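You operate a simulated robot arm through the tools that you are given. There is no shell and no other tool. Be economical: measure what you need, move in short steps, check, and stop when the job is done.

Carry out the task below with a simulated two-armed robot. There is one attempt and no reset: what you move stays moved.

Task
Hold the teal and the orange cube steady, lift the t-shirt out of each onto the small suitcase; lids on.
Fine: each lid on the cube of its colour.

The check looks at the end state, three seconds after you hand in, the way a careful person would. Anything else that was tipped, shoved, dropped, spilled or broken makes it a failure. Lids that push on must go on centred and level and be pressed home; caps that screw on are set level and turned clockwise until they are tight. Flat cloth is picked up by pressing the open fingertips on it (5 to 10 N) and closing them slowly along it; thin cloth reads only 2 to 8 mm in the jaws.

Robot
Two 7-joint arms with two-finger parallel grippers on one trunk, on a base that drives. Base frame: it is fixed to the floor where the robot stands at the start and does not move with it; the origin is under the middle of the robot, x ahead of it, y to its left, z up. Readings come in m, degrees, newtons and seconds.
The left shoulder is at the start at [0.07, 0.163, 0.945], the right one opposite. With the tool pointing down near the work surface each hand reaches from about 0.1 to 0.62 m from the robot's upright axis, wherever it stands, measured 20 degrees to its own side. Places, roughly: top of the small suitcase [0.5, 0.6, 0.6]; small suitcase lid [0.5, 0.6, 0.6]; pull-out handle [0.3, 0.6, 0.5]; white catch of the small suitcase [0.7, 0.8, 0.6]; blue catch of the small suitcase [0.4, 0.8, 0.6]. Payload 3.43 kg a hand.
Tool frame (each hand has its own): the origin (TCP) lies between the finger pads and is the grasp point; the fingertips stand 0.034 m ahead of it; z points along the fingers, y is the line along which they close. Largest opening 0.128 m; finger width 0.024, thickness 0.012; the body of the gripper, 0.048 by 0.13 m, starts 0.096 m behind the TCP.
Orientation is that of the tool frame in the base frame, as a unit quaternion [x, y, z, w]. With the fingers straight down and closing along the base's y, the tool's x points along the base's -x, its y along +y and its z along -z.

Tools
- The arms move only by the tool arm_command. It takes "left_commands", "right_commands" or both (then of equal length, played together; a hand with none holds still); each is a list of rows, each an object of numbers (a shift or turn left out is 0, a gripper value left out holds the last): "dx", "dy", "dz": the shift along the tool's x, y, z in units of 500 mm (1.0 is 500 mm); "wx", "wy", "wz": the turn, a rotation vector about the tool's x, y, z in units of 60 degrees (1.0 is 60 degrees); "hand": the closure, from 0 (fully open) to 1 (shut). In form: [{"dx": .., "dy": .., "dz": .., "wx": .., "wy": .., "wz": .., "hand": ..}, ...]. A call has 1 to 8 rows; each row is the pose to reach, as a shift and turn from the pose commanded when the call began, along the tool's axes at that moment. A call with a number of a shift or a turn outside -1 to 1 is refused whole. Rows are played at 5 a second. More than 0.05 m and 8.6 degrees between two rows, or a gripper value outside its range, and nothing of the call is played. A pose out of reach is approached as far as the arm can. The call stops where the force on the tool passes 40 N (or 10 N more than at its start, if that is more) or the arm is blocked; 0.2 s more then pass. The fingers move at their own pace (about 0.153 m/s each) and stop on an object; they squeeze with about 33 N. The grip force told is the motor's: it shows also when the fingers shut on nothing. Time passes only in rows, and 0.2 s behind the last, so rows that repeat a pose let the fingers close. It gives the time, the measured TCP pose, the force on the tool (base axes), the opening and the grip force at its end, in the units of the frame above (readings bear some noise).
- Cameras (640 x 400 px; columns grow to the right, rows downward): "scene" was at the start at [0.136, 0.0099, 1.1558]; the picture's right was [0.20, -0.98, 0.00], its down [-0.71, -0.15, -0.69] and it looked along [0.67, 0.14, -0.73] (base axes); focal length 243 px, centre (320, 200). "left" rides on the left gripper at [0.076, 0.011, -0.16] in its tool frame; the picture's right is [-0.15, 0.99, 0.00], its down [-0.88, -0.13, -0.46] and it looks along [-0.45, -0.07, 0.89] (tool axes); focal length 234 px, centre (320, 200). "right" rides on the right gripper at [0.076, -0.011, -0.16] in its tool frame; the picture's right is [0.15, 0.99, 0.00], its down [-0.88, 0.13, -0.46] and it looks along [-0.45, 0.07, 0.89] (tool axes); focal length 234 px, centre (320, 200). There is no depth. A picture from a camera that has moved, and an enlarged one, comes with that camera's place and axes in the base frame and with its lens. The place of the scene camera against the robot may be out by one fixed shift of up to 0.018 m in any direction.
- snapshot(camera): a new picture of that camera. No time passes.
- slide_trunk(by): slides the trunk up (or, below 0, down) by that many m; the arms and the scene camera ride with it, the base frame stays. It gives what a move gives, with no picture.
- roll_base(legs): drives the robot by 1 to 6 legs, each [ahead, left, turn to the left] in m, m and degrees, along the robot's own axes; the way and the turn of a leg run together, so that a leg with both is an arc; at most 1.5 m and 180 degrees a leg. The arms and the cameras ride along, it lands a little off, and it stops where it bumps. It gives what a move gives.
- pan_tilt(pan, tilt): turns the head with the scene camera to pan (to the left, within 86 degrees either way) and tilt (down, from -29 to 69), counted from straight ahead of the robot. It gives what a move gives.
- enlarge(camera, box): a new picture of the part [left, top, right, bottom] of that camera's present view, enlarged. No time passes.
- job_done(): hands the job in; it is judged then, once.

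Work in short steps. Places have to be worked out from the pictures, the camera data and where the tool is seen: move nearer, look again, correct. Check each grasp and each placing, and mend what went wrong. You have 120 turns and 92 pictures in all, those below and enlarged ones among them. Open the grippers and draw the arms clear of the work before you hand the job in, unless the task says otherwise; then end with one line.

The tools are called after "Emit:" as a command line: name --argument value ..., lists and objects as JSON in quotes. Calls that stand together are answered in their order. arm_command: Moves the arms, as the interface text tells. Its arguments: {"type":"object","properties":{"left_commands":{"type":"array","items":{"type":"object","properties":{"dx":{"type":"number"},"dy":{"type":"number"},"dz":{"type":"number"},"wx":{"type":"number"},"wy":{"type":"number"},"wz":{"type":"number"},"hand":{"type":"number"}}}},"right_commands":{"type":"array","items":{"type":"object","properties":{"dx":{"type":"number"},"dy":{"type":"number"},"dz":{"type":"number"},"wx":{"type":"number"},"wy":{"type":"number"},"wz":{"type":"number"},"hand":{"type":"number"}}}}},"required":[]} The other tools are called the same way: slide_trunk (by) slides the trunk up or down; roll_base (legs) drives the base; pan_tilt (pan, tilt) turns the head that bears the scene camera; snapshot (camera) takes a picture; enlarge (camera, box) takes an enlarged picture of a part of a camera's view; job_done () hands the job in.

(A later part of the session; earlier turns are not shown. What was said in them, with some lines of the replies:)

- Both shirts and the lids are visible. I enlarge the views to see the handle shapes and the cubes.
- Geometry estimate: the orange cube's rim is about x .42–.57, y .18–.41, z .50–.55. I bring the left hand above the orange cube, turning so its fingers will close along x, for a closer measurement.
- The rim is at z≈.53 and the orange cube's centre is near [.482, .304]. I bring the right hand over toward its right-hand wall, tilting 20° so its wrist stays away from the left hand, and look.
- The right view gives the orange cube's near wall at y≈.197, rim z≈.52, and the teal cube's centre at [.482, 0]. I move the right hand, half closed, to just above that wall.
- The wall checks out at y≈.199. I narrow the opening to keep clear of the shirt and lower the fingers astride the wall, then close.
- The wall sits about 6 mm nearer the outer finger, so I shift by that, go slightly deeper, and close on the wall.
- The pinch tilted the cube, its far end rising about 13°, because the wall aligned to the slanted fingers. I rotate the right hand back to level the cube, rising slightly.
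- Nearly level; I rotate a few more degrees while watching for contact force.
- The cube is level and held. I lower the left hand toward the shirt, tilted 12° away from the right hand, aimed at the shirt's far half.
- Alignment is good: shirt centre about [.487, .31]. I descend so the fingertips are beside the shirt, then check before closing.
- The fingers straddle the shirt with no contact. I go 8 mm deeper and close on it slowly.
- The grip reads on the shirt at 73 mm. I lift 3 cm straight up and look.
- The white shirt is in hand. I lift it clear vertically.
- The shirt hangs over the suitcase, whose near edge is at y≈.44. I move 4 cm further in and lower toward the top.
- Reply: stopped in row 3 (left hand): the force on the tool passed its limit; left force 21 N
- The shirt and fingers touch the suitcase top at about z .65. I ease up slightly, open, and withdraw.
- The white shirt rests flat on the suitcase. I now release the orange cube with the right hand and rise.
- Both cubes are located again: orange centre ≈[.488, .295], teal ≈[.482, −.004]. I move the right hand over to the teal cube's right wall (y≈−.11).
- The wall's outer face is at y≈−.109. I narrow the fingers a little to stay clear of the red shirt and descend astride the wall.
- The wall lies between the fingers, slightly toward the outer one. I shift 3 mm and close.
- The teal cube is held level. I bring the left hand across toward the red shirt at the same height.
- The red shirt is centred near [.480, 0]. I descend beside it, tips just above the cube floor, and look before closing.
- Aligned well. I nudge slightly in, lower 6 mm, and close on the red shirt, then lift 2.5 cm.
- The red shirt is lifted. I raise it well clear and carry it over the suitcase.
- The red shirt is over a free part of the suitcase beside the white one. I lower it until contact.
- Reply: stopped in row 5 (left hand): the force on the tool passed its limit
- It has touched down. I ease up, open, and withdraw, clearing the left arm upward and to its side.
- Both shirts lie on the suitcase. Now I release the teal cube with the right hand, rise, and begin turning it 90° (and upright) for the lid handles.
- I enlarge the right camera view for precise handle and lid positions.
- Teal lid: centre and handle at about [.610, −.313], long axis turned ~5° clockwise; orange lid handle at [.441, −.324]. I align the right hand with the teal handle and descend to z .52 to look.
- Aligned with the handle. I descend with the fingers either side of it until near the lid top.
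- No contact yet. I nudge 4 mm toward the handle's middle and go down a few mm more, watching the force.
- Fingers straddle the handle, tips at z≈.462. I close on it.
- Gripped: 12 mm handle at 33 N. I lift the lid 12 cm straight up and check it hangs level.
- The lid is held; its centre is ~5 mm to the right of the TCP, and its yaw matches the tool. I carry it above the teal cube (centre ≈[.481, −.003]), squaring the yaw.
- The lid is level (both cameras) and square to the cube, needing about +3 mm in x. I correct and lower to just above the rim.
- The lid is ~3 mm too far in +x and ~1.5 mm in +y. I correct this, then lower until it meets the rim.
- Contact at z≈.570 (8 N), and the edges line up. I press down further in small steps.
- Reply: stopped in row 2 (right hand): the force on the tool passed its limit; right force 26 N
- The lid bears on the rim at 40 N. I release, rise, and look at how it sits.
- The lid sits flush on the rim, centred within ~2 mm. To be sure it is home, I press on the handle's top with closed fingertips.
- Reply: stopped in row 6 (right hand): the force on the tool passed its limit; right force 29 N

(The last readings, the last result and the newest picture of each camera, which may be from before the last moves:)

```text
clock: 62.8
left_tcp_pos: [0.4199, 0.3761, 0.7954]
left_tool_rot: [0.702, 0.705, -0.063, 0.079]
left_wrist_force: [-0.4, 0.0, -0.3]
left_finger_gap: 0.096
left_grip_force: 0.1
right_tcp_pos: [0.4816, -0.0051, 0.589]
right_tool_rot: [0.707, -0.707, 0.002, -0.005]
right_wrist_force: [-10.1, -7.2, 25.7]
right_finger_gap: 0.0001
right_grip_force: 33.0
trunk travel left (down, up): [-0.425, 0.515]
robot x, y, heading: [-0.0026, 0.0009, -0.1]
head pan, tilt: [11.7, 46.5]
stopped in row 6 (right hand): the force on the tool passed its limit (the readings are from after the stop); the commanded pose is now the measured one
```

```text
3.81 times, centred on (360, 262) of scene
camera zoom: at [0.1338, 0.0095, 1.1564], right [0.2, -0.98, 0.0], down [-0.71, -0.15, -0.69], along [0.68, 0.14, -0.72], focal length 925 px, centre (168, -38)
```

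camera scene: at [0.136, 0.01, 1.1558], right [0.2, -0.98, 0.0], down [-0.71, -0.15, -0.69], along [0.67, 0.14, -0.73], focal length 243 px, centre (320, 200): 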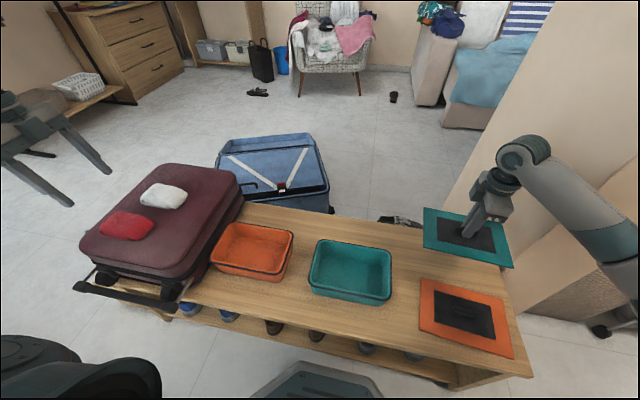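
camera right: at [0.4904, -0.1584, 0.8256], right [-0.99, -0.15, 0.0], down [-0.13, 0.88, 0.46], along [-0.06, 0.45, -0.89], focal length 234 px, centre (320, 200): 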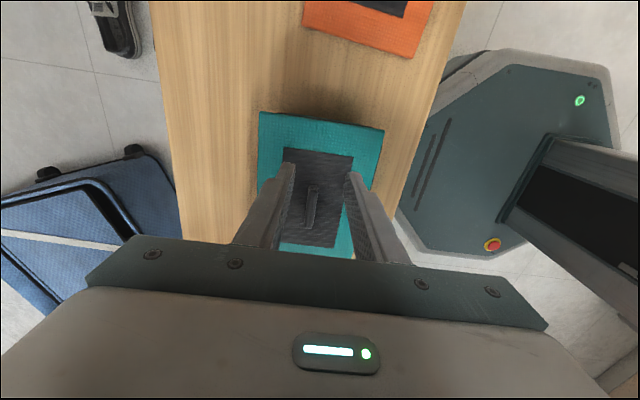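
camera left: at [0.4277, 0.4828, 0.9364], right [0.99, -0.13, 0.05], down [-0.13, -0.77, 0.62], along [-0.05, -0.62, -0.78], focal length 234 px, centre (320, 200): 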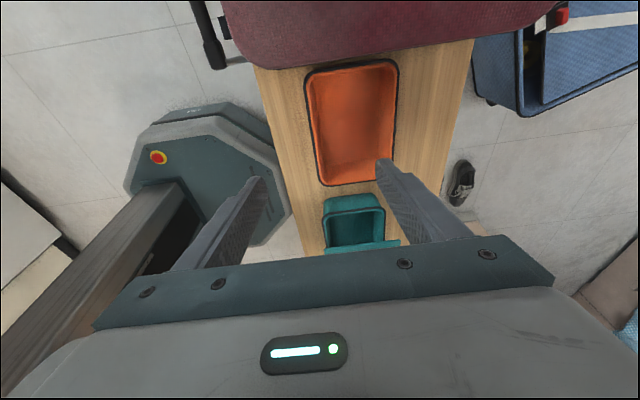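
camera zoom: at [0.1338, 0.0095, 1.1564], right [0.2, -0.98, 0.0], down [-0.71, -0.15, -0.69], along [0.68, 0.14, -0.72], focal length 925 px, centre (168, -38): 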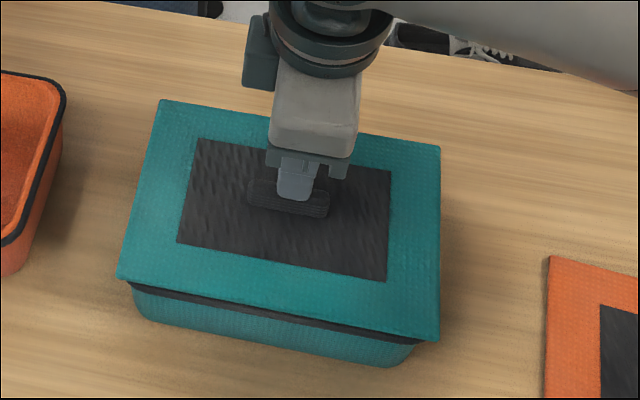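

No further travel at 40 N, so the teal lid is home. I lift off and go to the orange lid's handle.

Emit:
arm_command --right_commands '[{"dz": -0.08}, {"dx": 0.09, "dy": 0.01, "dz": -0.12, "wz": 0.01, "hand": 0.66}, {"dx": 0.18, "dy": 0.02, "dz": -0.12, "wz": 0.02, "hand": 0.66}, {"dx": 0.27, "dy": 0.03, "dz": -0.12, "wz": 0.03, "hand": 0.66}, {"dx": 0.36, "dy": 0.045, "dz": -0.12, "wz": 0.04, "hand": 0.66}, {"dx": 0.45, "dy": 0.06, "dz": -0.12, "wz": 0.06, "hand": 0.66}, {"dx": 0.54, "dy": 0.07, "dz": -0.1, "wz": 0.083, "hand": 0.66}, {"dx": 0.63, "dy": 0.082, "dz": -0.08, "wz": 0.083, "hand": 0.66}]'

Emit:
snapshot --camera "right"

Emit:
enlarge --camera "scene" --box '[290, 210, 430, 315]'

```text
clock: 64.6
left_tcp_pos: [0.4204, 0.377, 0.7968]
left_tool_rot: [0.701, 0.706, -0.064, 0.078]
left_wrist_force: [-0.6, 0.0, 0.6]
left_finger_gap: 0.0959
left_grip_force: 0.1
right_tcp_pos: [0.4424, -0.3183, 0.6247]
right_tool_rot: [-0.676, 0.736, -0.002, 0.005]
right_wrist_force: [0.2, -0.1, 0.8]
right_finger_gap: 0.0436
right_grip_force: 0.0
trunk travel left (down, up): [-0.425, 0.515]
robot x, y, heading: [0.0004, -0.0001, -0.3]
head pan, tilt: [11.7, 46.5]
```

```text
27 pictures are left
camera right: at [0.4468, -0.3955, 0.7836], right [-1.0, -0.06, -0.01], down [-0.06, 0.89, 0.46], along [-0.02, 0.46, -0.89], focal length 234 px, centre (320, 200)
```

right: 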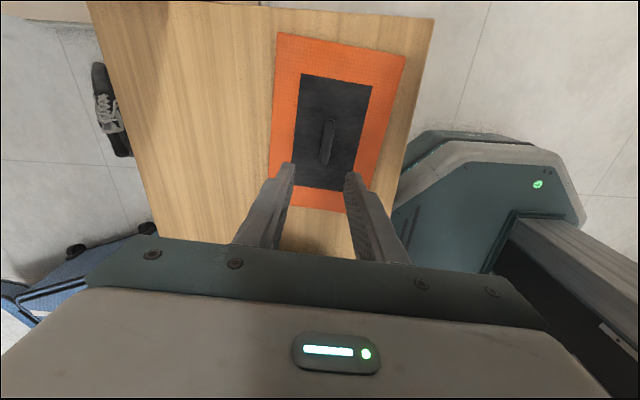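

```text
3.81 times, centred on (360, 262) of scene
camera zoom: at [0.1352, 0.0092, 1.156], right [0.2, -0.98, 0.0], down [-0.71, -0.15, -0.69], along [0.67, 0.14, -0.73], focal length 925 px, centre (168, -38)
```

zoom: 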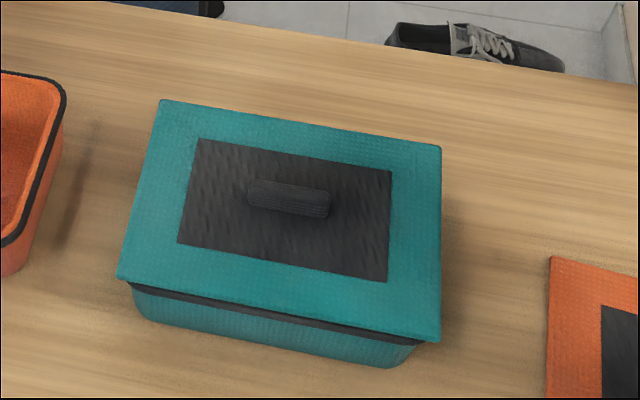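

The orange handle is at [.436, −.323]. I correct and descend astride it.

Emit:
arm_command --right_commands '[{"dx": 0.009, "dy": 0.012, "dz": 0.06, "wx": -0.01}, {"dx": 0.009, "dy": 0.012, "dz": 0.13, "wx": -0.01}, {"dx": 0.009, "dy": 0.012, "dz": 0.19, "wx": -0.01}, {"dx": 0.009, "dy": 0.012, "dz": 0.23, "wx": -0.01}, {"dx": 0.009, "dy": 0.012, "dz": 0.23, "wx": -0.01}]'

Emit:
enlarge --camera "right" --box '[220, 50, 420, 260]'

```text
clock: 65.8
left_tcp_pos: [0.4202, 0.3762, 0.7952]
left_tool_rot: [0.702, 0.705, -0.064, 0.078]
left_wrist_force: [0.1, 0.2, 0.2]
left_finger_gap: 0.0958
left_grip_force: 0.1
right_tcp_pos: [0.4355, -0.3237, 0.508]
right_tool_rot: [-0.676, 0.737, 0.002, 0.001]
right_wrist_force: [-0.3, 0.2, -0.3]
right_finger_gap: 0.0431
right_grip_force: 0.1
trunk travel left (down, up): [-0.425, 0.515]
robot x, y, heading: [-0.001, -0.0024, -0.2]
head pan, tilt: [11.7, 46.5]
```

```text
1.90 times, centred on (320, 155) of right
camera zoom: at [0.4407, -0.4009, 0.6678], right [-1.0, -0.06, 0.0], down [-0.05, 0.89, 0.46], along [-0.03, 0.46, -0.89], focal length 446 px, centre (320, 286)
```

zoom: 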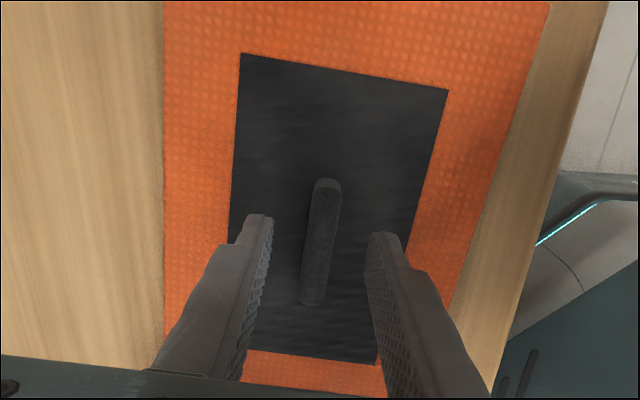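

Centred on the handle. I descend the last 12 mm, close, and lift.

Emit:
arm_command --right_commands '[{"dz": 0.012}, {"dz": 0.023}, {"dz": 0.023, "hand": 0.8}, {"dz": 0.023, "hand": 0.92}, {"dz": 0.023, "hand": 1.0}, {"dz": 0.023, "hand": 1.0}, {"dz": 0.023, "hand": 1.0}]'

Emit:
arm_command --right_commands '[{"dz": -0.03}, {"dz": -0.11}, {"dz": -0.2}, {"dz": -0.29}, {"dz": -0.36}, {"dz": -0.36}]'

Emit:
snapshot --camera "right"

```text
clock: 67.4
left_tcp_pos: [0.4202, 0.3775, 0.7961]
left_tool_rot: [0.701, 0.706, -0.064, 0.078]
left_wrist_force: [0.4, -0.2, -0.3]
left_finger_gap: 0.0961
left_grip_force: 0.0
right_tcp_pos: [0.4365, -0.3243, 0.4977]
right_tool_rot: [-0.675, 0.737, 0.003, 0.002]
right_wrist_force: [-0.5, 0.3, -0.1]
right_finger_gap: 0.0119
right_grip_force: 32.9
trunk travel left (down, up): [-0.425, 0.515]
robot x, y, heading: [0.0006, -0.0013, -0.0]
head pan, tilt: [11.7, 46.5]
```

```text
clock: 68.8
left_tcp_pos: [0.4192, 0.3767, 0.7945]
left_tool_rot: [0.702, 0.705, -0.065, 0.079]
left_wrist_force: [0.0, 0.3, 0.6]
left_finger_gap: 0.0964
left_grip_force: 0.1
right_tcp_pos: [0.4358, -0.3277, 0.6781]
right_tool_rot: [-0.676, 0.737, 0.004, 0.002]
right_wrist_force: [0.5, -1.0, -0.6]
right_finger_gap: 0.012
right_grip_force: 33.5
trunk travel left (down, up): [-0.425, 0.515]
robot x, y, heading: [0.0002, -0.0015, -0.1]
head pan, tilt: [11.7, 46.5]
```

```text
24 pictures are left
camera right: at [0.4409, -0.4049, 0.8367], right [-1.0, -0.06, 0.0], down [-0.05, 0.89, 0.46], along [-0.03, 0.46, -0.89], focal length 234 px, centre (320, 200)
```

right: 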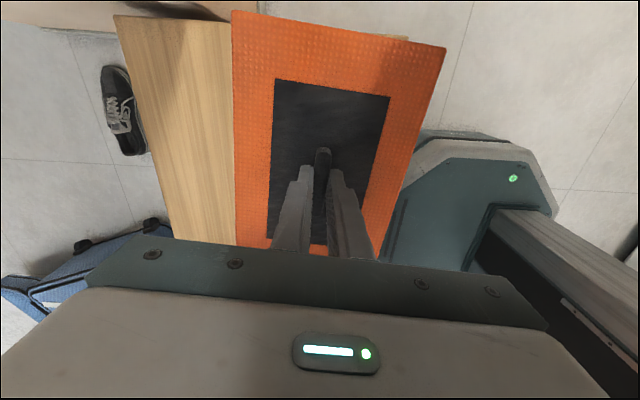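

The orange lid is held level and centred on the TCP. I first return the left hand over beyond the suitcase, then carry the lid toward the orange cube.

Emit:
arm_command --left_commands '[{"dx": 0.09, "dz": -0.04}, {"dx": 0.18, "dz": -0.07}, {"dx": 0.27, "dz": -0.09}, {"dx": 0.36, "dz": -0.11}, {"dx": 0.45, "dz": -0.13}, {"dx": 0.5, "dz": -0.14}]'

Emit:
arm_command --right_commands '[{"dx": -0.08, "dz": -0.01}, {"dx": -0.17, "dz": -0.02, "wz": -0.01}, {"dx": -0.26, "dz": -0.02, "wz": -0.025}, {"dx": -0.35, "dz": -0.02, "wz": -0.04}, {"dx": -0.44, "dz": -0.02, "wz": -0.06}, {"dx": -0.53, "dz": -0.02, "wz": -0.075}, {"dx": -0.62, "dz": -0.02, "wz": -0.075}, {"dx": -0.7, "dy": 0.007, "dz": -0.02, "wz": -0.075}]'

```text
clock: 70.2
left_tcp_pos: [0.4197, 0.6389, 0.8146]
left_tool_rot: [0.702, 0.705, -0.064, 0.079]
left_wrist_force: [-0.4, 0.0, 0.0]
left_finger_gap: 0.0958
left_grip_force: 0.0
right_tcp_pos: [0.4354, -0.3267, 0.6776]
right_tool_rot: [-0.675, 0.738, 0.003, 0.002]
right_wrist_force: [0.2, 0.8, -0.6]
right_finger_gap: 0.0114
right_grip_force: 32.9
trunk travel left (down, up): [-0.425, 0.515]
robot x, y, heading: [0.0005, -0.0015, 0.1]
head pan, tilt: [11.7, 46.5]
```

```text
clock: 72.0
left_tcp_pos: [0.4203, 0.6372, 0.8138]
left_tool_rot: [0.702, 0.705, -0.064, 0.077]
left_wrist_force: [0.5, 0.6, 0.2]
left_finger_gap: 0.0957
left_grip_force: 0.1
right_tcp_pos: [0.4644, 0.0261, 0.6905]
right_tool_rot: [-0.704, 0.71, 0.003, 0.0]
right_wrist_force: [-0.4, -0.1, -1.1]
right_finger_gap: 0.0115
right_grip_force: 33.0
trunk travel left (down, up): [-0.425, 0.515]
robot x, y, heading: [-0.0003, -0.001, 0.1]
head pan, tilt: [11.7, 46.5]
```

I complete the carry to above the orange cube and look.

Emit:
arm_command --right_commands '[{"dx": -0.08, "dy": -0.005}, {"dx": -0.16, "dy": -0.01}, {"dx": -0.24, "dy": -0.015}, {"dx": -0.32, "dy": -0.02}, {"dx": -0.4, "dy": -0.027}, {"dx": -0.48, "dy": -0.033}, {"dx": -0.537, "dy": -0.036}, {"dx": -0.537, "dy": -0.036}]'

Emit:
enlarge --camera "scene" --box '[180, 180, 340, 300]'

Emit:
snapshot --camera "left"

```text
clock: 73.8
left_tcp_pos: [0.4198, 0.6361, 0.8152]
left_tool_rot: [0.701, 0.705, -0.065, 0.079]
left_wrist_force: [-0.5, 0.3, -0.5]
left_finger_gap: 0.096
left_grip_force: 0.1
right_tcp_pos: [0.4847, 0.2941, 0.6919]
right_tool_rot: [-0.703, 0.711, 0.002, 0.002]
right_wrist_force: [-0.1, 0.8, -1.0]
right_finger_gap: 0.0119
right_grip_force: 32.7
trunk travel left (down, up): [-0.425, 0.515]
robot x, y, heading: [0.0025, -0.0005, -0.1]
head pan, tilt: [11.7, 46.5]
```

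```text
3.33 times, centred on (260, 240) of scene
camera zoom: at [0.1361, 0.0099, 1.1558], right [0.2, -0.98, 0.0], down [-0.71, -0.15, -0.69], along [0.67, 0.14, -0.73], focal length 809 px, centre (520, 67)
```

zoom: 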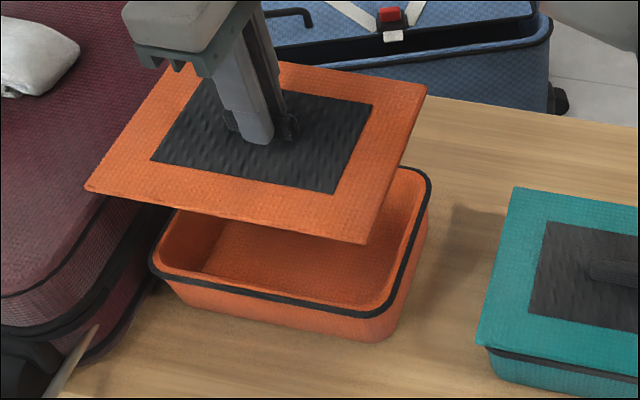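

```text
22 pictures are left
camera left: at [0.4273, 0.7432, 0.956], right [0.99, -0.14, 0.05], down [-0.14, -0.77, 0.62], along [-0.05, -0.62, -0.78], focal length 234 px, centre (320, 200)
```

left: 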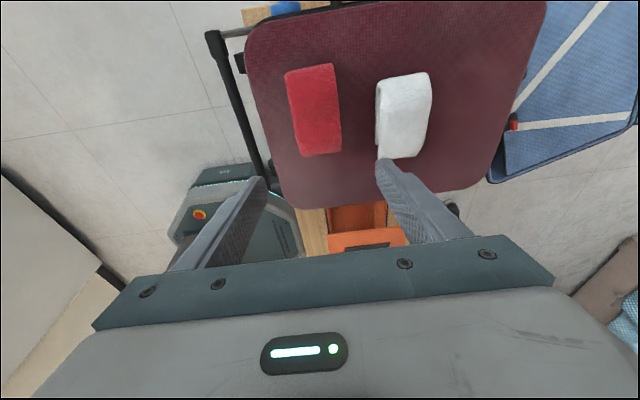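

The lid is square above the orange cube; the cube itself is yawed about +1.3° and needs ~2 mm offset. I correct and lower to just above the rim.

Emit:
arm_command --right_commands '[{"dx": -0.004, "dy": -0.004, "dz": 0.05, "wz": -0.023}, {"dx": -0.004, "dy": -0.004, "dz": 0.12, "wz": -0.023}, {"dx": -0.004, "dy": -0.004, "dz": 0.18, "wz": -0.023}, {"dx": -0.004, "dy": -0.004, "dz": 0.222, "wz": -0.023}, {"dx": -0.004, "dy": -0.004, "dz": 0.222, "wz": -0.023}]'

Emit:
enlarge --camera "scene" --box '[195, 200, 315, 290]'

```text
clock: 75.0
left_tcp_pos: [0.4198, 0.6379, 0.815]
left_tool_rot: [0.702, 0.705, -0.065, 0.078]
left_wrist_force: [-0.3, 0.7, -0.7]
left_finger_gap: 0.096
left_grip_force: 0.0
right_tcp_pos: [0.4866, 0.2935, 0.5787]
right_tool_rot: [0.712, -0.702, -0.003, -0.001]
right_wrist_force: [-0.9, 0.0, -0.2]
right_finger_gap: 0.012
right_grip_force: 32.7
trunk travel left (down, up): [-0.425, 0.515]
robot x, y, heading: [-0.0014, 0.003, 0.1]
head pan, tilt: [11.7, 46.5]
```

```text
4.44 times, centred on (255, 245) of scene
camera zoom: at [0.1358, 0.01, 1.1558], right [0.2, -0.98, 0.0], down [-0.71, -0.15, -0.69], along [0.67, 0.14, -0.73], focal length 1079 px, centre (609, 0)
```

zoom: 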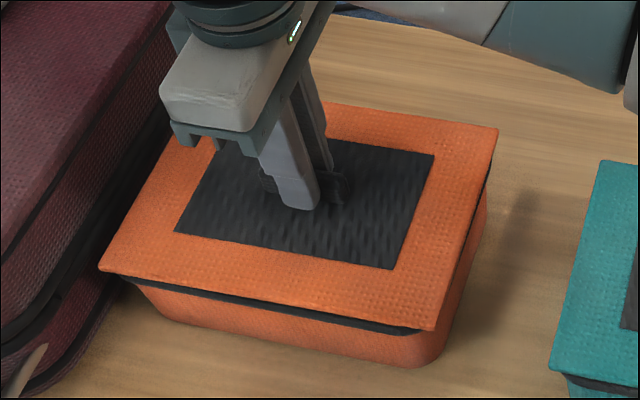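

Very close alignment; I shift 1.5 mm in −y and lower to light contact.

Emit:
arm_command --right_commands '[{"dx": 0.003}, {"dx": 0.003, "dz": 0.008}, {"dx": 0.003, "dz": 0.014}, {"dx": 0.003, "dz": 0.017}, {"dx": 0.003, "dz": 0.017}]'

Emit:
arm_command --left_commands '[{"dx": -0.02, "dz": -0.06}, {"dx": -0.06, "dz": -0.1}, {"dx": -0.1, "dz": -0.16}, {"dx": -0.14, "dz": -0.22}]'

Emit:
enlarge --camera "scene" --box '[195, 200, 315, 290]'

Emit:
snapshot --camera "left"

```text
clock: 76.2
left_tcp_pos: [0.4196, 0.6374, 0.8144]
left_tool_rot: [0.702, 0.705, -0.065, 0.078]
left_wrist_force: [-0.6, -0.3, 0.4]
left_finger_gap: 0.0957
left_grip_force: 0.1
right_tcp_pos: [0.4861, 0.2928, 0.5729]
right_tool_rot: [0.713, -0.702, -0.002, -0.001]
right_wrist_force: [1.1, -1.3, 4.6]
right_finger_gap: 0.0117
right_grip_force: 33.3
trunk travel left (down, up): [-0.425, 0.515]
robot x, y, heading: [-0.0037, 0.0024, 0.2]
head pan, tilt: [11.7, 46.5]
```

```text
clock: 77.2
left_tcp_pos: [0.4005, 0.5681, 0.7887]
left_tool_rot: [0.689, 0.692, -0.214, -0.025]
left_wrist_force: [-0.9, -0.7, -1.2]
left_finger_gap: 0.096
left_grip_force: 0.0
left hand out of reach, approached as far as the arm can: row 3
right_tcp_pos: [0.4858, 0.2925, 0.5731]
right_tool_rot: [0.713, -0.702, -0.004, -0.002]
right_wrist_force: [-1.8, -1.0, 8.1]
right_finger_gap: 0.012
right_grip_force: 33.0
trunk travel left (down, up): [-0.425, 0.515]
robot x, y, heading: [0.002, -0.0009, 0.3]
head pan, tilt: [11.7, 46.5]
```

```text
4.44 times, centred on (255, 245) of scene
camera zoom: at [0.1363, 0.0088, 1.1559], right [0.2, -0.98, 0.0], down [-0.71, -0.15, -0.69], along [0.67, 0.14, -0.73], focal length 1079 px, centre (609, 0)
```

zoom: 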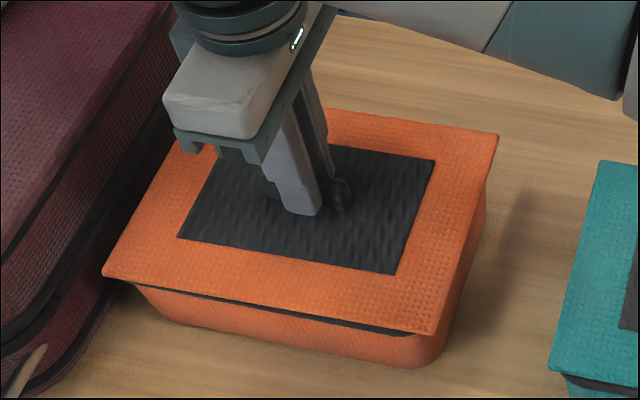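

```text
19 pictures are left
camera left: at [0.4602, 0.6829, 0.9096], right [0.94, -0.18, -0.29], down [0.07, -0.72, 0.69], along [-0.33, -0.67, -0.67], focal length 234 px, centre (320, 200)
```

left: 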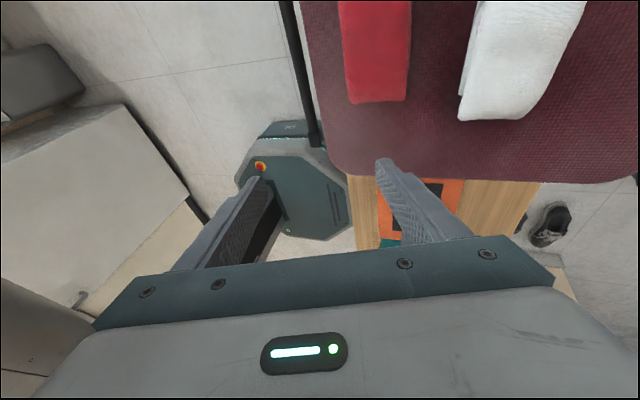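

Near-edge overhang and yaw match the rim (lid y .177–.396, cube ≈.175–.397). I press the orange lid down.

Emit:
arm_command --right_commands '[{"dz": 0.006}, {"dz": 0.012}, {"dz": 0.018}, {"dz": 0.024}, {"dz": 0.03}]'

Emit:
arm_command --left_commands '[{"dz": 0.0, "hand": 0.25}, {"dz": 0.0, "hand": 0.25}]'

Emit:
enlarge --camera "scene" --box '[195, 200, 315, 290]'

```text
clock: 77.8
left_tcp_pos: [0.3588, 0.5863, 0.7516]
left_tool_rot: [0.658, 0.698, -0.257, -0.119]
left_wrist_force: [-0.6, -0.1, -0.4]
left_finger_gap: 0.0959
left_grip_force: 0.2
right_tcp_pos: [0.4864, 0.2947, 0.5721]
right_tool_rot: [0.712, -0.702, -0.003, -0.003]
right_wrist_force: [-5.2, -6.9, 22.0]
right_finger_gap: 0.0119
right_grip_force: 33.4
trunk travel left (down, up): [-0.425, 0.515]
robot x, y, heading: [0.0019, -0.0013, -0.2]
head pan, tilt: [11.7, 46.5]
stopped in row 3 (right hand): the force on the tool passed its limit (the readings are from after the stop); the commanded pose is now the measured one
```

```text
clock: 78.4
left_tcp_pos: [0.3584, 0.5852, 0.7512]
left_tool_rot: [0.657, 0.699, -0.256, -0.119]
left_wrist_force: [-0.2, 0.3, -0.4]
left_finger_gap: 0.0961
left_grip_force: 0.1
right_tcp_pos: [0.4859, 0.2949, 0.5725]
right_tool_rot: [0.712, -0.702, -0.003, -0.005]
right_wrist_force: [-3.3, -4.6, 29.1]
right_finger_gap: 0.0117
right_grip_force: 33.0
trunk travel left (down, up): [-0.425, 0.515]
robot x, y, heading: [-0.0031, 0.001, -0.3]
head pan, tilt: [11.7, 46.5]
```

```text
4.44 times, centred on (255, 245) of scene
camera zoom: at [0.1335, 0.0081, 1.1563], right [0.2, -0.98, 0.0], down [-0.71, -0.15, -0.69], along [0.68, 0.14, -0.72], focal length 1079 px, centre (609, 0)
```

zoom: 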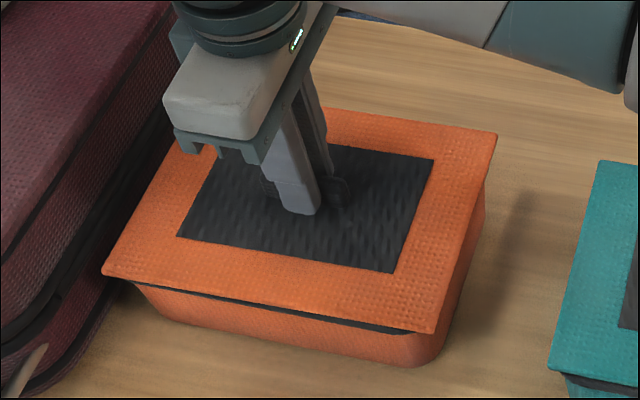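

Orange lid seated with no further travel. I ease off, release and rise.

Emit:
arm_command --right_commands '[{"dz": -0.006}, {"dz": -0.006, "hand": 0.85}, {"dz": -0.006, "hand": 0.7}, {"dz": -0.006, "hand": 0.66}, {"dz": -0.06, "hand": 0.66}, {"dz": -0.14, "hand": 0.66}, {"dz": -0.2, "hand": 0.66}]'

Emit:
snapshot --camera "scene"

Emit:
enlarge --camera "scene" --box '[195, 200, 315, 290]'

```text
clock: 80.0
left_tcp_pos: [0.36, 0.5883, 0.7501]
left_tool_rot: [0.657, 0.699, -0.257, -0.119]
left_wrist_force: [-0.2, -0.6, -0.2]
left_finger_gap: 0.0957
left_grip_force: 0.0
right_tcp_pos: [0.4874, 0.2936, 0.669]
right_tool_rot: [0.712, -0.702, -0.003, -0.003]
right_wrist_force: [-0.4, 0.1, -0.1]
right_finger_gap: 0.0434
right_grip_force: 0.0
trunk travel left (down, up): [-0.425, 0.515]
robot x, y, heading: [-0.0005, 0.0001, -0.0]
head pan, tilt: [11.7, 46.5]
```

```text
17 pictures are left
camera scene: at [0.1355, 0.0097, 1.1558], right [0.2, -0.98, 0.0], down [-0.71, -0.15, -0.69], along [0.67, 0.14, -0.73], focal length 243 px, centre (320, 200)
```

scene: 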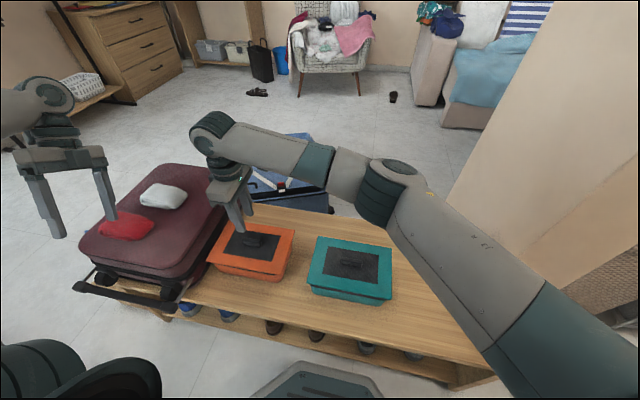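

```text
4.44 times, centred on (255, 245) of scene
camera zoom: at [0.1355, 0.0097, 1.1558], right [0.2, -0.98, 0.0], down [-0.71, -0.15, -0.69], along [0.67, 0.14, -0.73], focal length 1079 px, centre (609, 0)
```

zoom: 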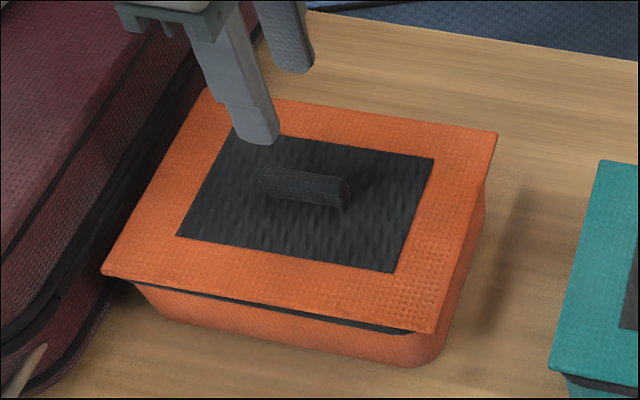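

I press on the orange lid's handle with closed fingertips, as with the teal one.

Emit:
arm_command --right_commands '[{"dx": 0.008, "dz": 0.04, "hand": 1.0}, {"dx": 0.008, "dz": 0.11, "hand": 1.0}, {"dx": 0.008, "dz": 0.13, "hand": 1.0}, {"dx": 0.008, "dz": 0.145, "hand": 1.0}, {"dx": 0.008, "dz": 0.155, "hand": 1.0}, {"dx": 0.008, "dz": 0.165, "hand": 1.0}, {"dx": 0.008, "dz": 0.175, "hand": 1.0}, {"dx": 0.008, "dz": 0.185, "hand": 1.0}]'

Emit:
arm_command --right_commands '[{"dz": -0.05}, {"dz": -0.12}, {"dx": 0.05, "dz": -0.18}, {"dx": 0.14, "dz": -0.18}, {"dx": 0.22, "dz": -0.18}, {"dx": 0.3, "dz": -0.18}]'

Emit:
snapshot --camera "right"

Emit:
enlarge --camera "scene" --box '[195, 200, 315, 290]'

```text
clock: 81.6
left_tcp_pos: [0.3595, 0.5865, 0.752]
left_tool_rot: [0.658, 0.698, -0.257, -0.119]
left_wrist_force: [-0.3, 0.2, 0.4]
left_finger_gap: 0.096
left_grip_force: 0.0
right_tcp_pos: [0.488, 0.2909, 0.5898]
right_tool_rot: [0.713, -0.701, -0.002, -0.007]
right_wrist_force: [-5.8, -8.7, 22.8]
right_finger_gap: 0.0001
right_grip_force: 32.8
trunk travel left (down, up): [-0.425, 0.515]
robot x, y, heading: [-0.0011, -0.0006, 0.1]
head pan, tilt: [11.7, 46.5]
stopped in row 8 (right hand): the force on the tool passed its limit (the readings are from after the stop); the commanded pose is now the measured one
```

```text
clock: 83.0
left_tcp_pos: [0.361, 0.5861, 0.7506]
left_tool_rot: [0.657, 0.699, -0.257, -0.119]
left_wrist_force: [0.2, 0.3, 0.1]
left_finger_gap: 0.0963
left_grip_force: 0.1
right_tcp_pos: [0.4933, 0.1404, 0.6714]
right_tool_rot: [0.713, -0.701, -0.003, -0.006]
right_wrist_force: [-0.5, 0.1, -0.9]
right_finger_gap: 0.0
right_grip_force: 33.1
trunk travel left (down, up): [-0.425, 0.515]
robot x, y, heading: [0.0034, -0.0038, 0.1]
head pan, tilt: [11.7, 46.5]
```

```text
15 pictures are left
camera right: at [0.5055, 0.0622, 0.8309], right [-0.99, -0.16, -0.01], down [-0.15, 0.87, 0.47], along [-0.07, 0.46, -0.88], focal length 234 px, centre (320, 200)
```

right: 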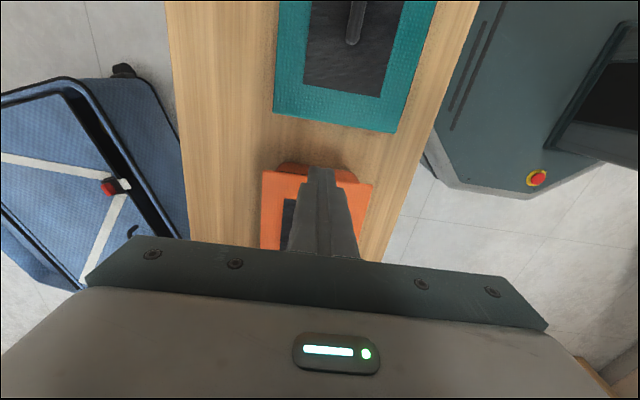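

```text
4.44 times, centred on (255, 245) of scene
camera zoom: at [0.136, 0.0088, 1.1559], right [0.2, -0.98, 0.0], down [-0.71, -0.15, -0.69], along [0.67, 0.14, -0.73], focal length 1079 px, centre (609, 0)
```

zoom: 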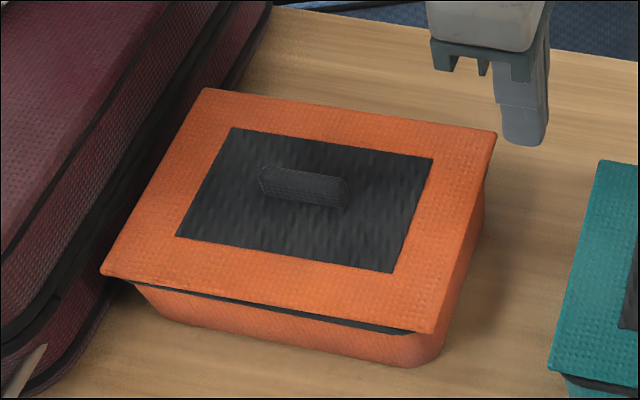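

Both lids look centred and flush. I now withdraw the right arm to its side, and raise the left hand a little further off the suitcase.

Emit:
arm_command --right_commands '[{"dx": 0.08, "dz": -0.05}, {"dx": 0.16, "dz": -0.1}, {"dx": 0.25, "dz": -0.1}, {"dx": 0.34, "dz": -0.1}, {"dx": 0.43, "dz": -0.1}, {"dx": 0.52, "dz": -0.1}, {"dx": 0.6, "dz": -0.1, "hand": 0.5}, {"dx": 0.68, "dz": -0.1, "hand": 0.0}]'

Emit:
arm_command --left_commands '[{"dx": -0.01, "dy": -0.03, "dz": -0.05}, {"dx": -0.02, "dy": -0.06, "dz": -0.1}, {"dx": -0.027, "dy": -0.083, "dz": -0.134}, {"dx": -0.027, "dy": -0.083, "dz": -0.134}]'

Emit:
snapshot --camera "scene"

Emit:
snapshot --camera "left"

```text
clock: 84.8
left_tcp_pos: [0.3599, 0.5872, 0.7509]
left_tool_rot: [0.656, 0.699, -0.258, -0.119]
left_wrist_force: [-0.1, 0.7, 0.0]
left_finger_gap: 0.0959
left_grip_force: 0.0
right_tcp_pos: [0.501, -0.1987, 0.7196]
right_tool_rot: [0.713, -0.701, -0.003, -0.007]
right_wrist_force: [0.7, 0.1, 0.1]
right_finger_gap: 0.128
right_grip_force: 0.1
trunk travel left (down, up): [-0.425, 0.515]
robot x, y, heading: [-0.0014, 0.0004, -0.0]
head pan, tilt: [11.7, 46.5]
```

```text
clock: 85.8
left_tcp_pos: [0.3751, 0.5772, 0.8184]
left_tool_rot: [0.657, 0.698, -0.257, -0.119]
left_wrist_force: [-0.4, 0.8, -0.4]
left_finger_gap: 0.096
left_grip_force: 0.2
left hand out of reach, approached as far as the arm can: row 2, 3, 4
right_tcp_pos: [0.5012, -0.1989, 0.7198]
right_tool_rot: [0.713, -0.702, -0.003, -0.007]
right_wrist_force: [-0.2, -0.8, -0.1]
right_finger_gap: 0.1281
right_grip_force: 0.1
trunk travel left (down, up): [-0.425, 0.515]
robot x, y, heading: [-0.0017, 0.0005, 0.1]
head pan, tilt: [11.7, 46.5]
```

```text
13 pictures are left
camera scene: at [0.1356, 0.0095, 1.1559], right [0.2, -0.98, 0.0], down [-0.71, -0.15, -0.69], along [0.67, 0.14, -0.73], focal length 243 px, centre (320, 200)
```

scene: 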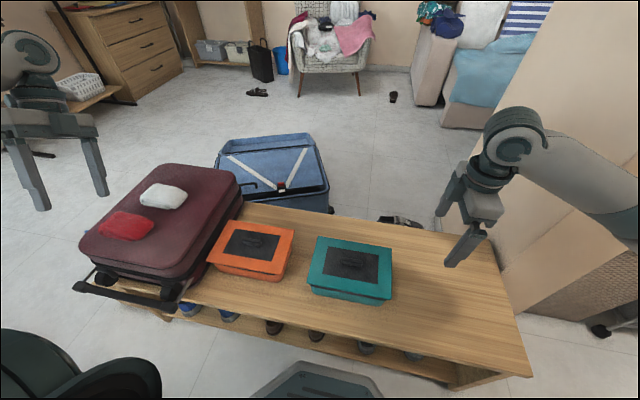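

```text
12 pictures are left
camera left: at [0.4577, 0.6834, 0.9334], right [0.86, -0.14, -0.48], down [0.21, -0.77, 0.6], along [-0.46, -0.62, -0.64], focal length 234 px, centre (320, 200)
```

left: 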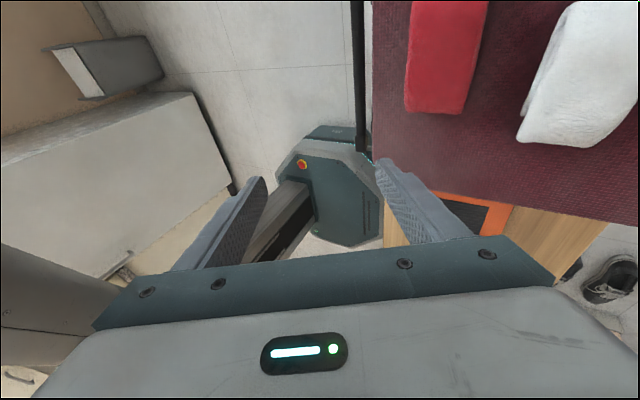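

Arms are clear. One last close check of the two lidded cubes.

Emit:
enlarge --camera "scene" --box '[200, 205, 400, 315]'

Emit:
snapshot --camera "right"

```text
3.20 times, centred on (300, 260) of scene
camera zoom: at [0.1356, 0.0095, 1.1559], right [0.2, -0.98, 0.0], down [-0.71, -0.15, -0.69], along [0.67, 0.14, -0.73], focal length 777 px, centre (384, 8)
```

zoom: 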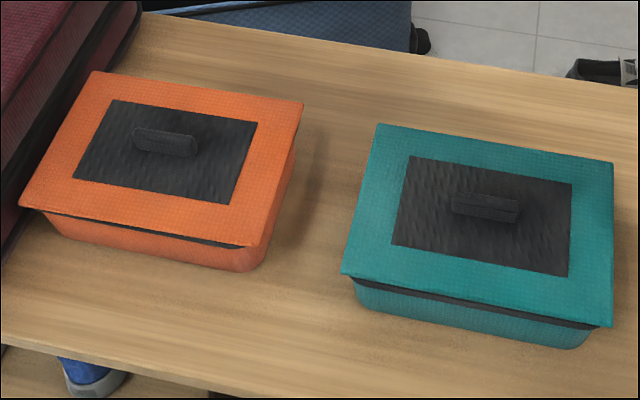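

```text
10 pictures are left
camera right: at [0.5141, -0.2766, 0.8785], right [-0.99, -0.16, -0.01], down [-0.15, 0.87, 0.47], along [-0.07, 0.46, -0.88], focal length 234 px, centre (320, 200)
```

right: 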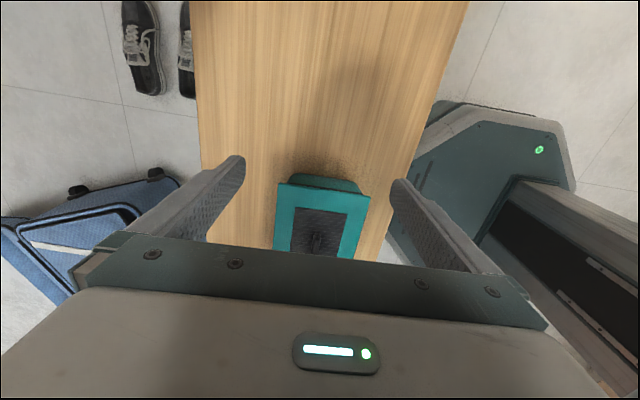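

The dark rim band under the teal lid looks thicker at its left end; I enlarge both to check.

Emit:
enlarge --camera "scene" --box '[300, 275, 400, 312]'

Emit:
enlarge --camera "scene" --box '[200, 250, 300, 300]'

```text
6.40 times, centred on (350, 294) of scene
camera zoom: at [0.1356, 0.0095, 1.1559], right [0.2, -0.98, 0.0], down [-0.71, -0.15, -0.69], along [0.67, 0.14, -0.73], focal length 1554 px, centre (128, -398)
```

zoom: 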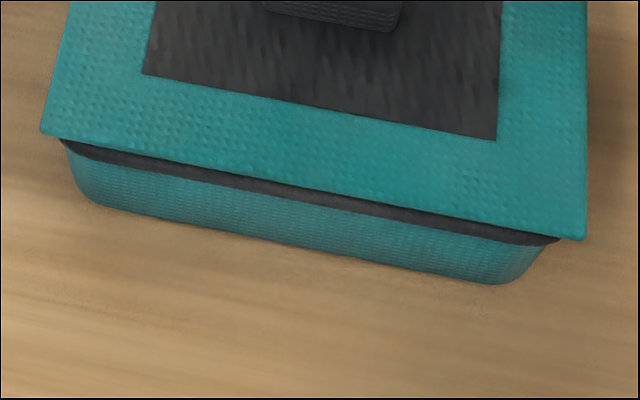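

```text
6.40 times, centred on (250, 275) of scene
camera zoom: at [0.1356, 0.0095, 1.1559], right [0.2, -0.98, 0.0], down [-0.71, -0.15, -0.69], along [0.67, 0.14, -0.73], focal length 1554 px, centre (768, -280)
```

zoom: 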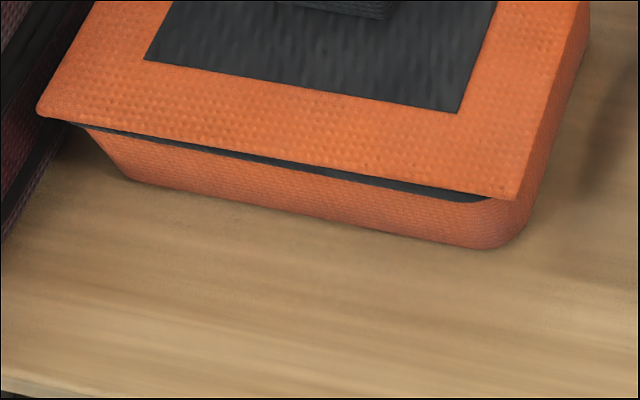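

Both lids sit at the same relative height (no gap). I check the teal lid's side-to-side centring from the right camera.

Emit:
enlarge --camera "right" --box '[260, 165, 390, 246]'

```text
4.92 times, centred on (325, 206) of right
camera zoom: at [0.5141, -0.2766, 0.8785], right [-0.99, -0.16, -0.01], down [-0.15, 0.87, 0.47], along [-0.07, 0.46, -0.88], focal length 1153 px, centre (295, 173)
```

zoom: 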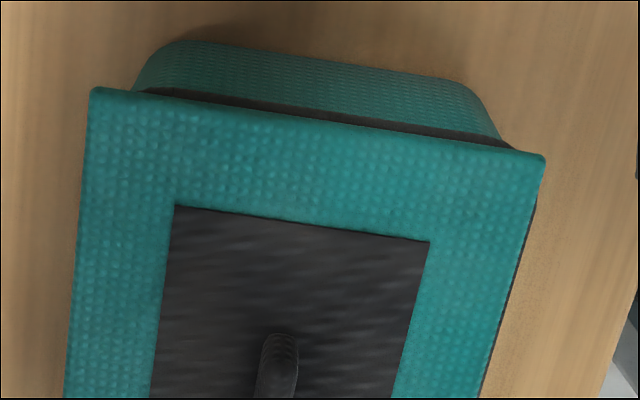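

Teal lid is within about 3 mm of centre and flat on the rim, and the orange lid is as good. Shirts lie on the suitcase, grippers are open and clear. Handing in.

Emit:
job_done

```text
The job is handed in.
```

Both t-shirts lie on the small suitcase, and each cube has the lid of its own colour, pressed flat on the rim. The teal lid sits about 3 mm off centre and the orange lid about 1 mm off. While I gripped the orange cube to hold it, one end lifted about 13°; I levelled it straight away, and it ended a few millimetres from where it started.
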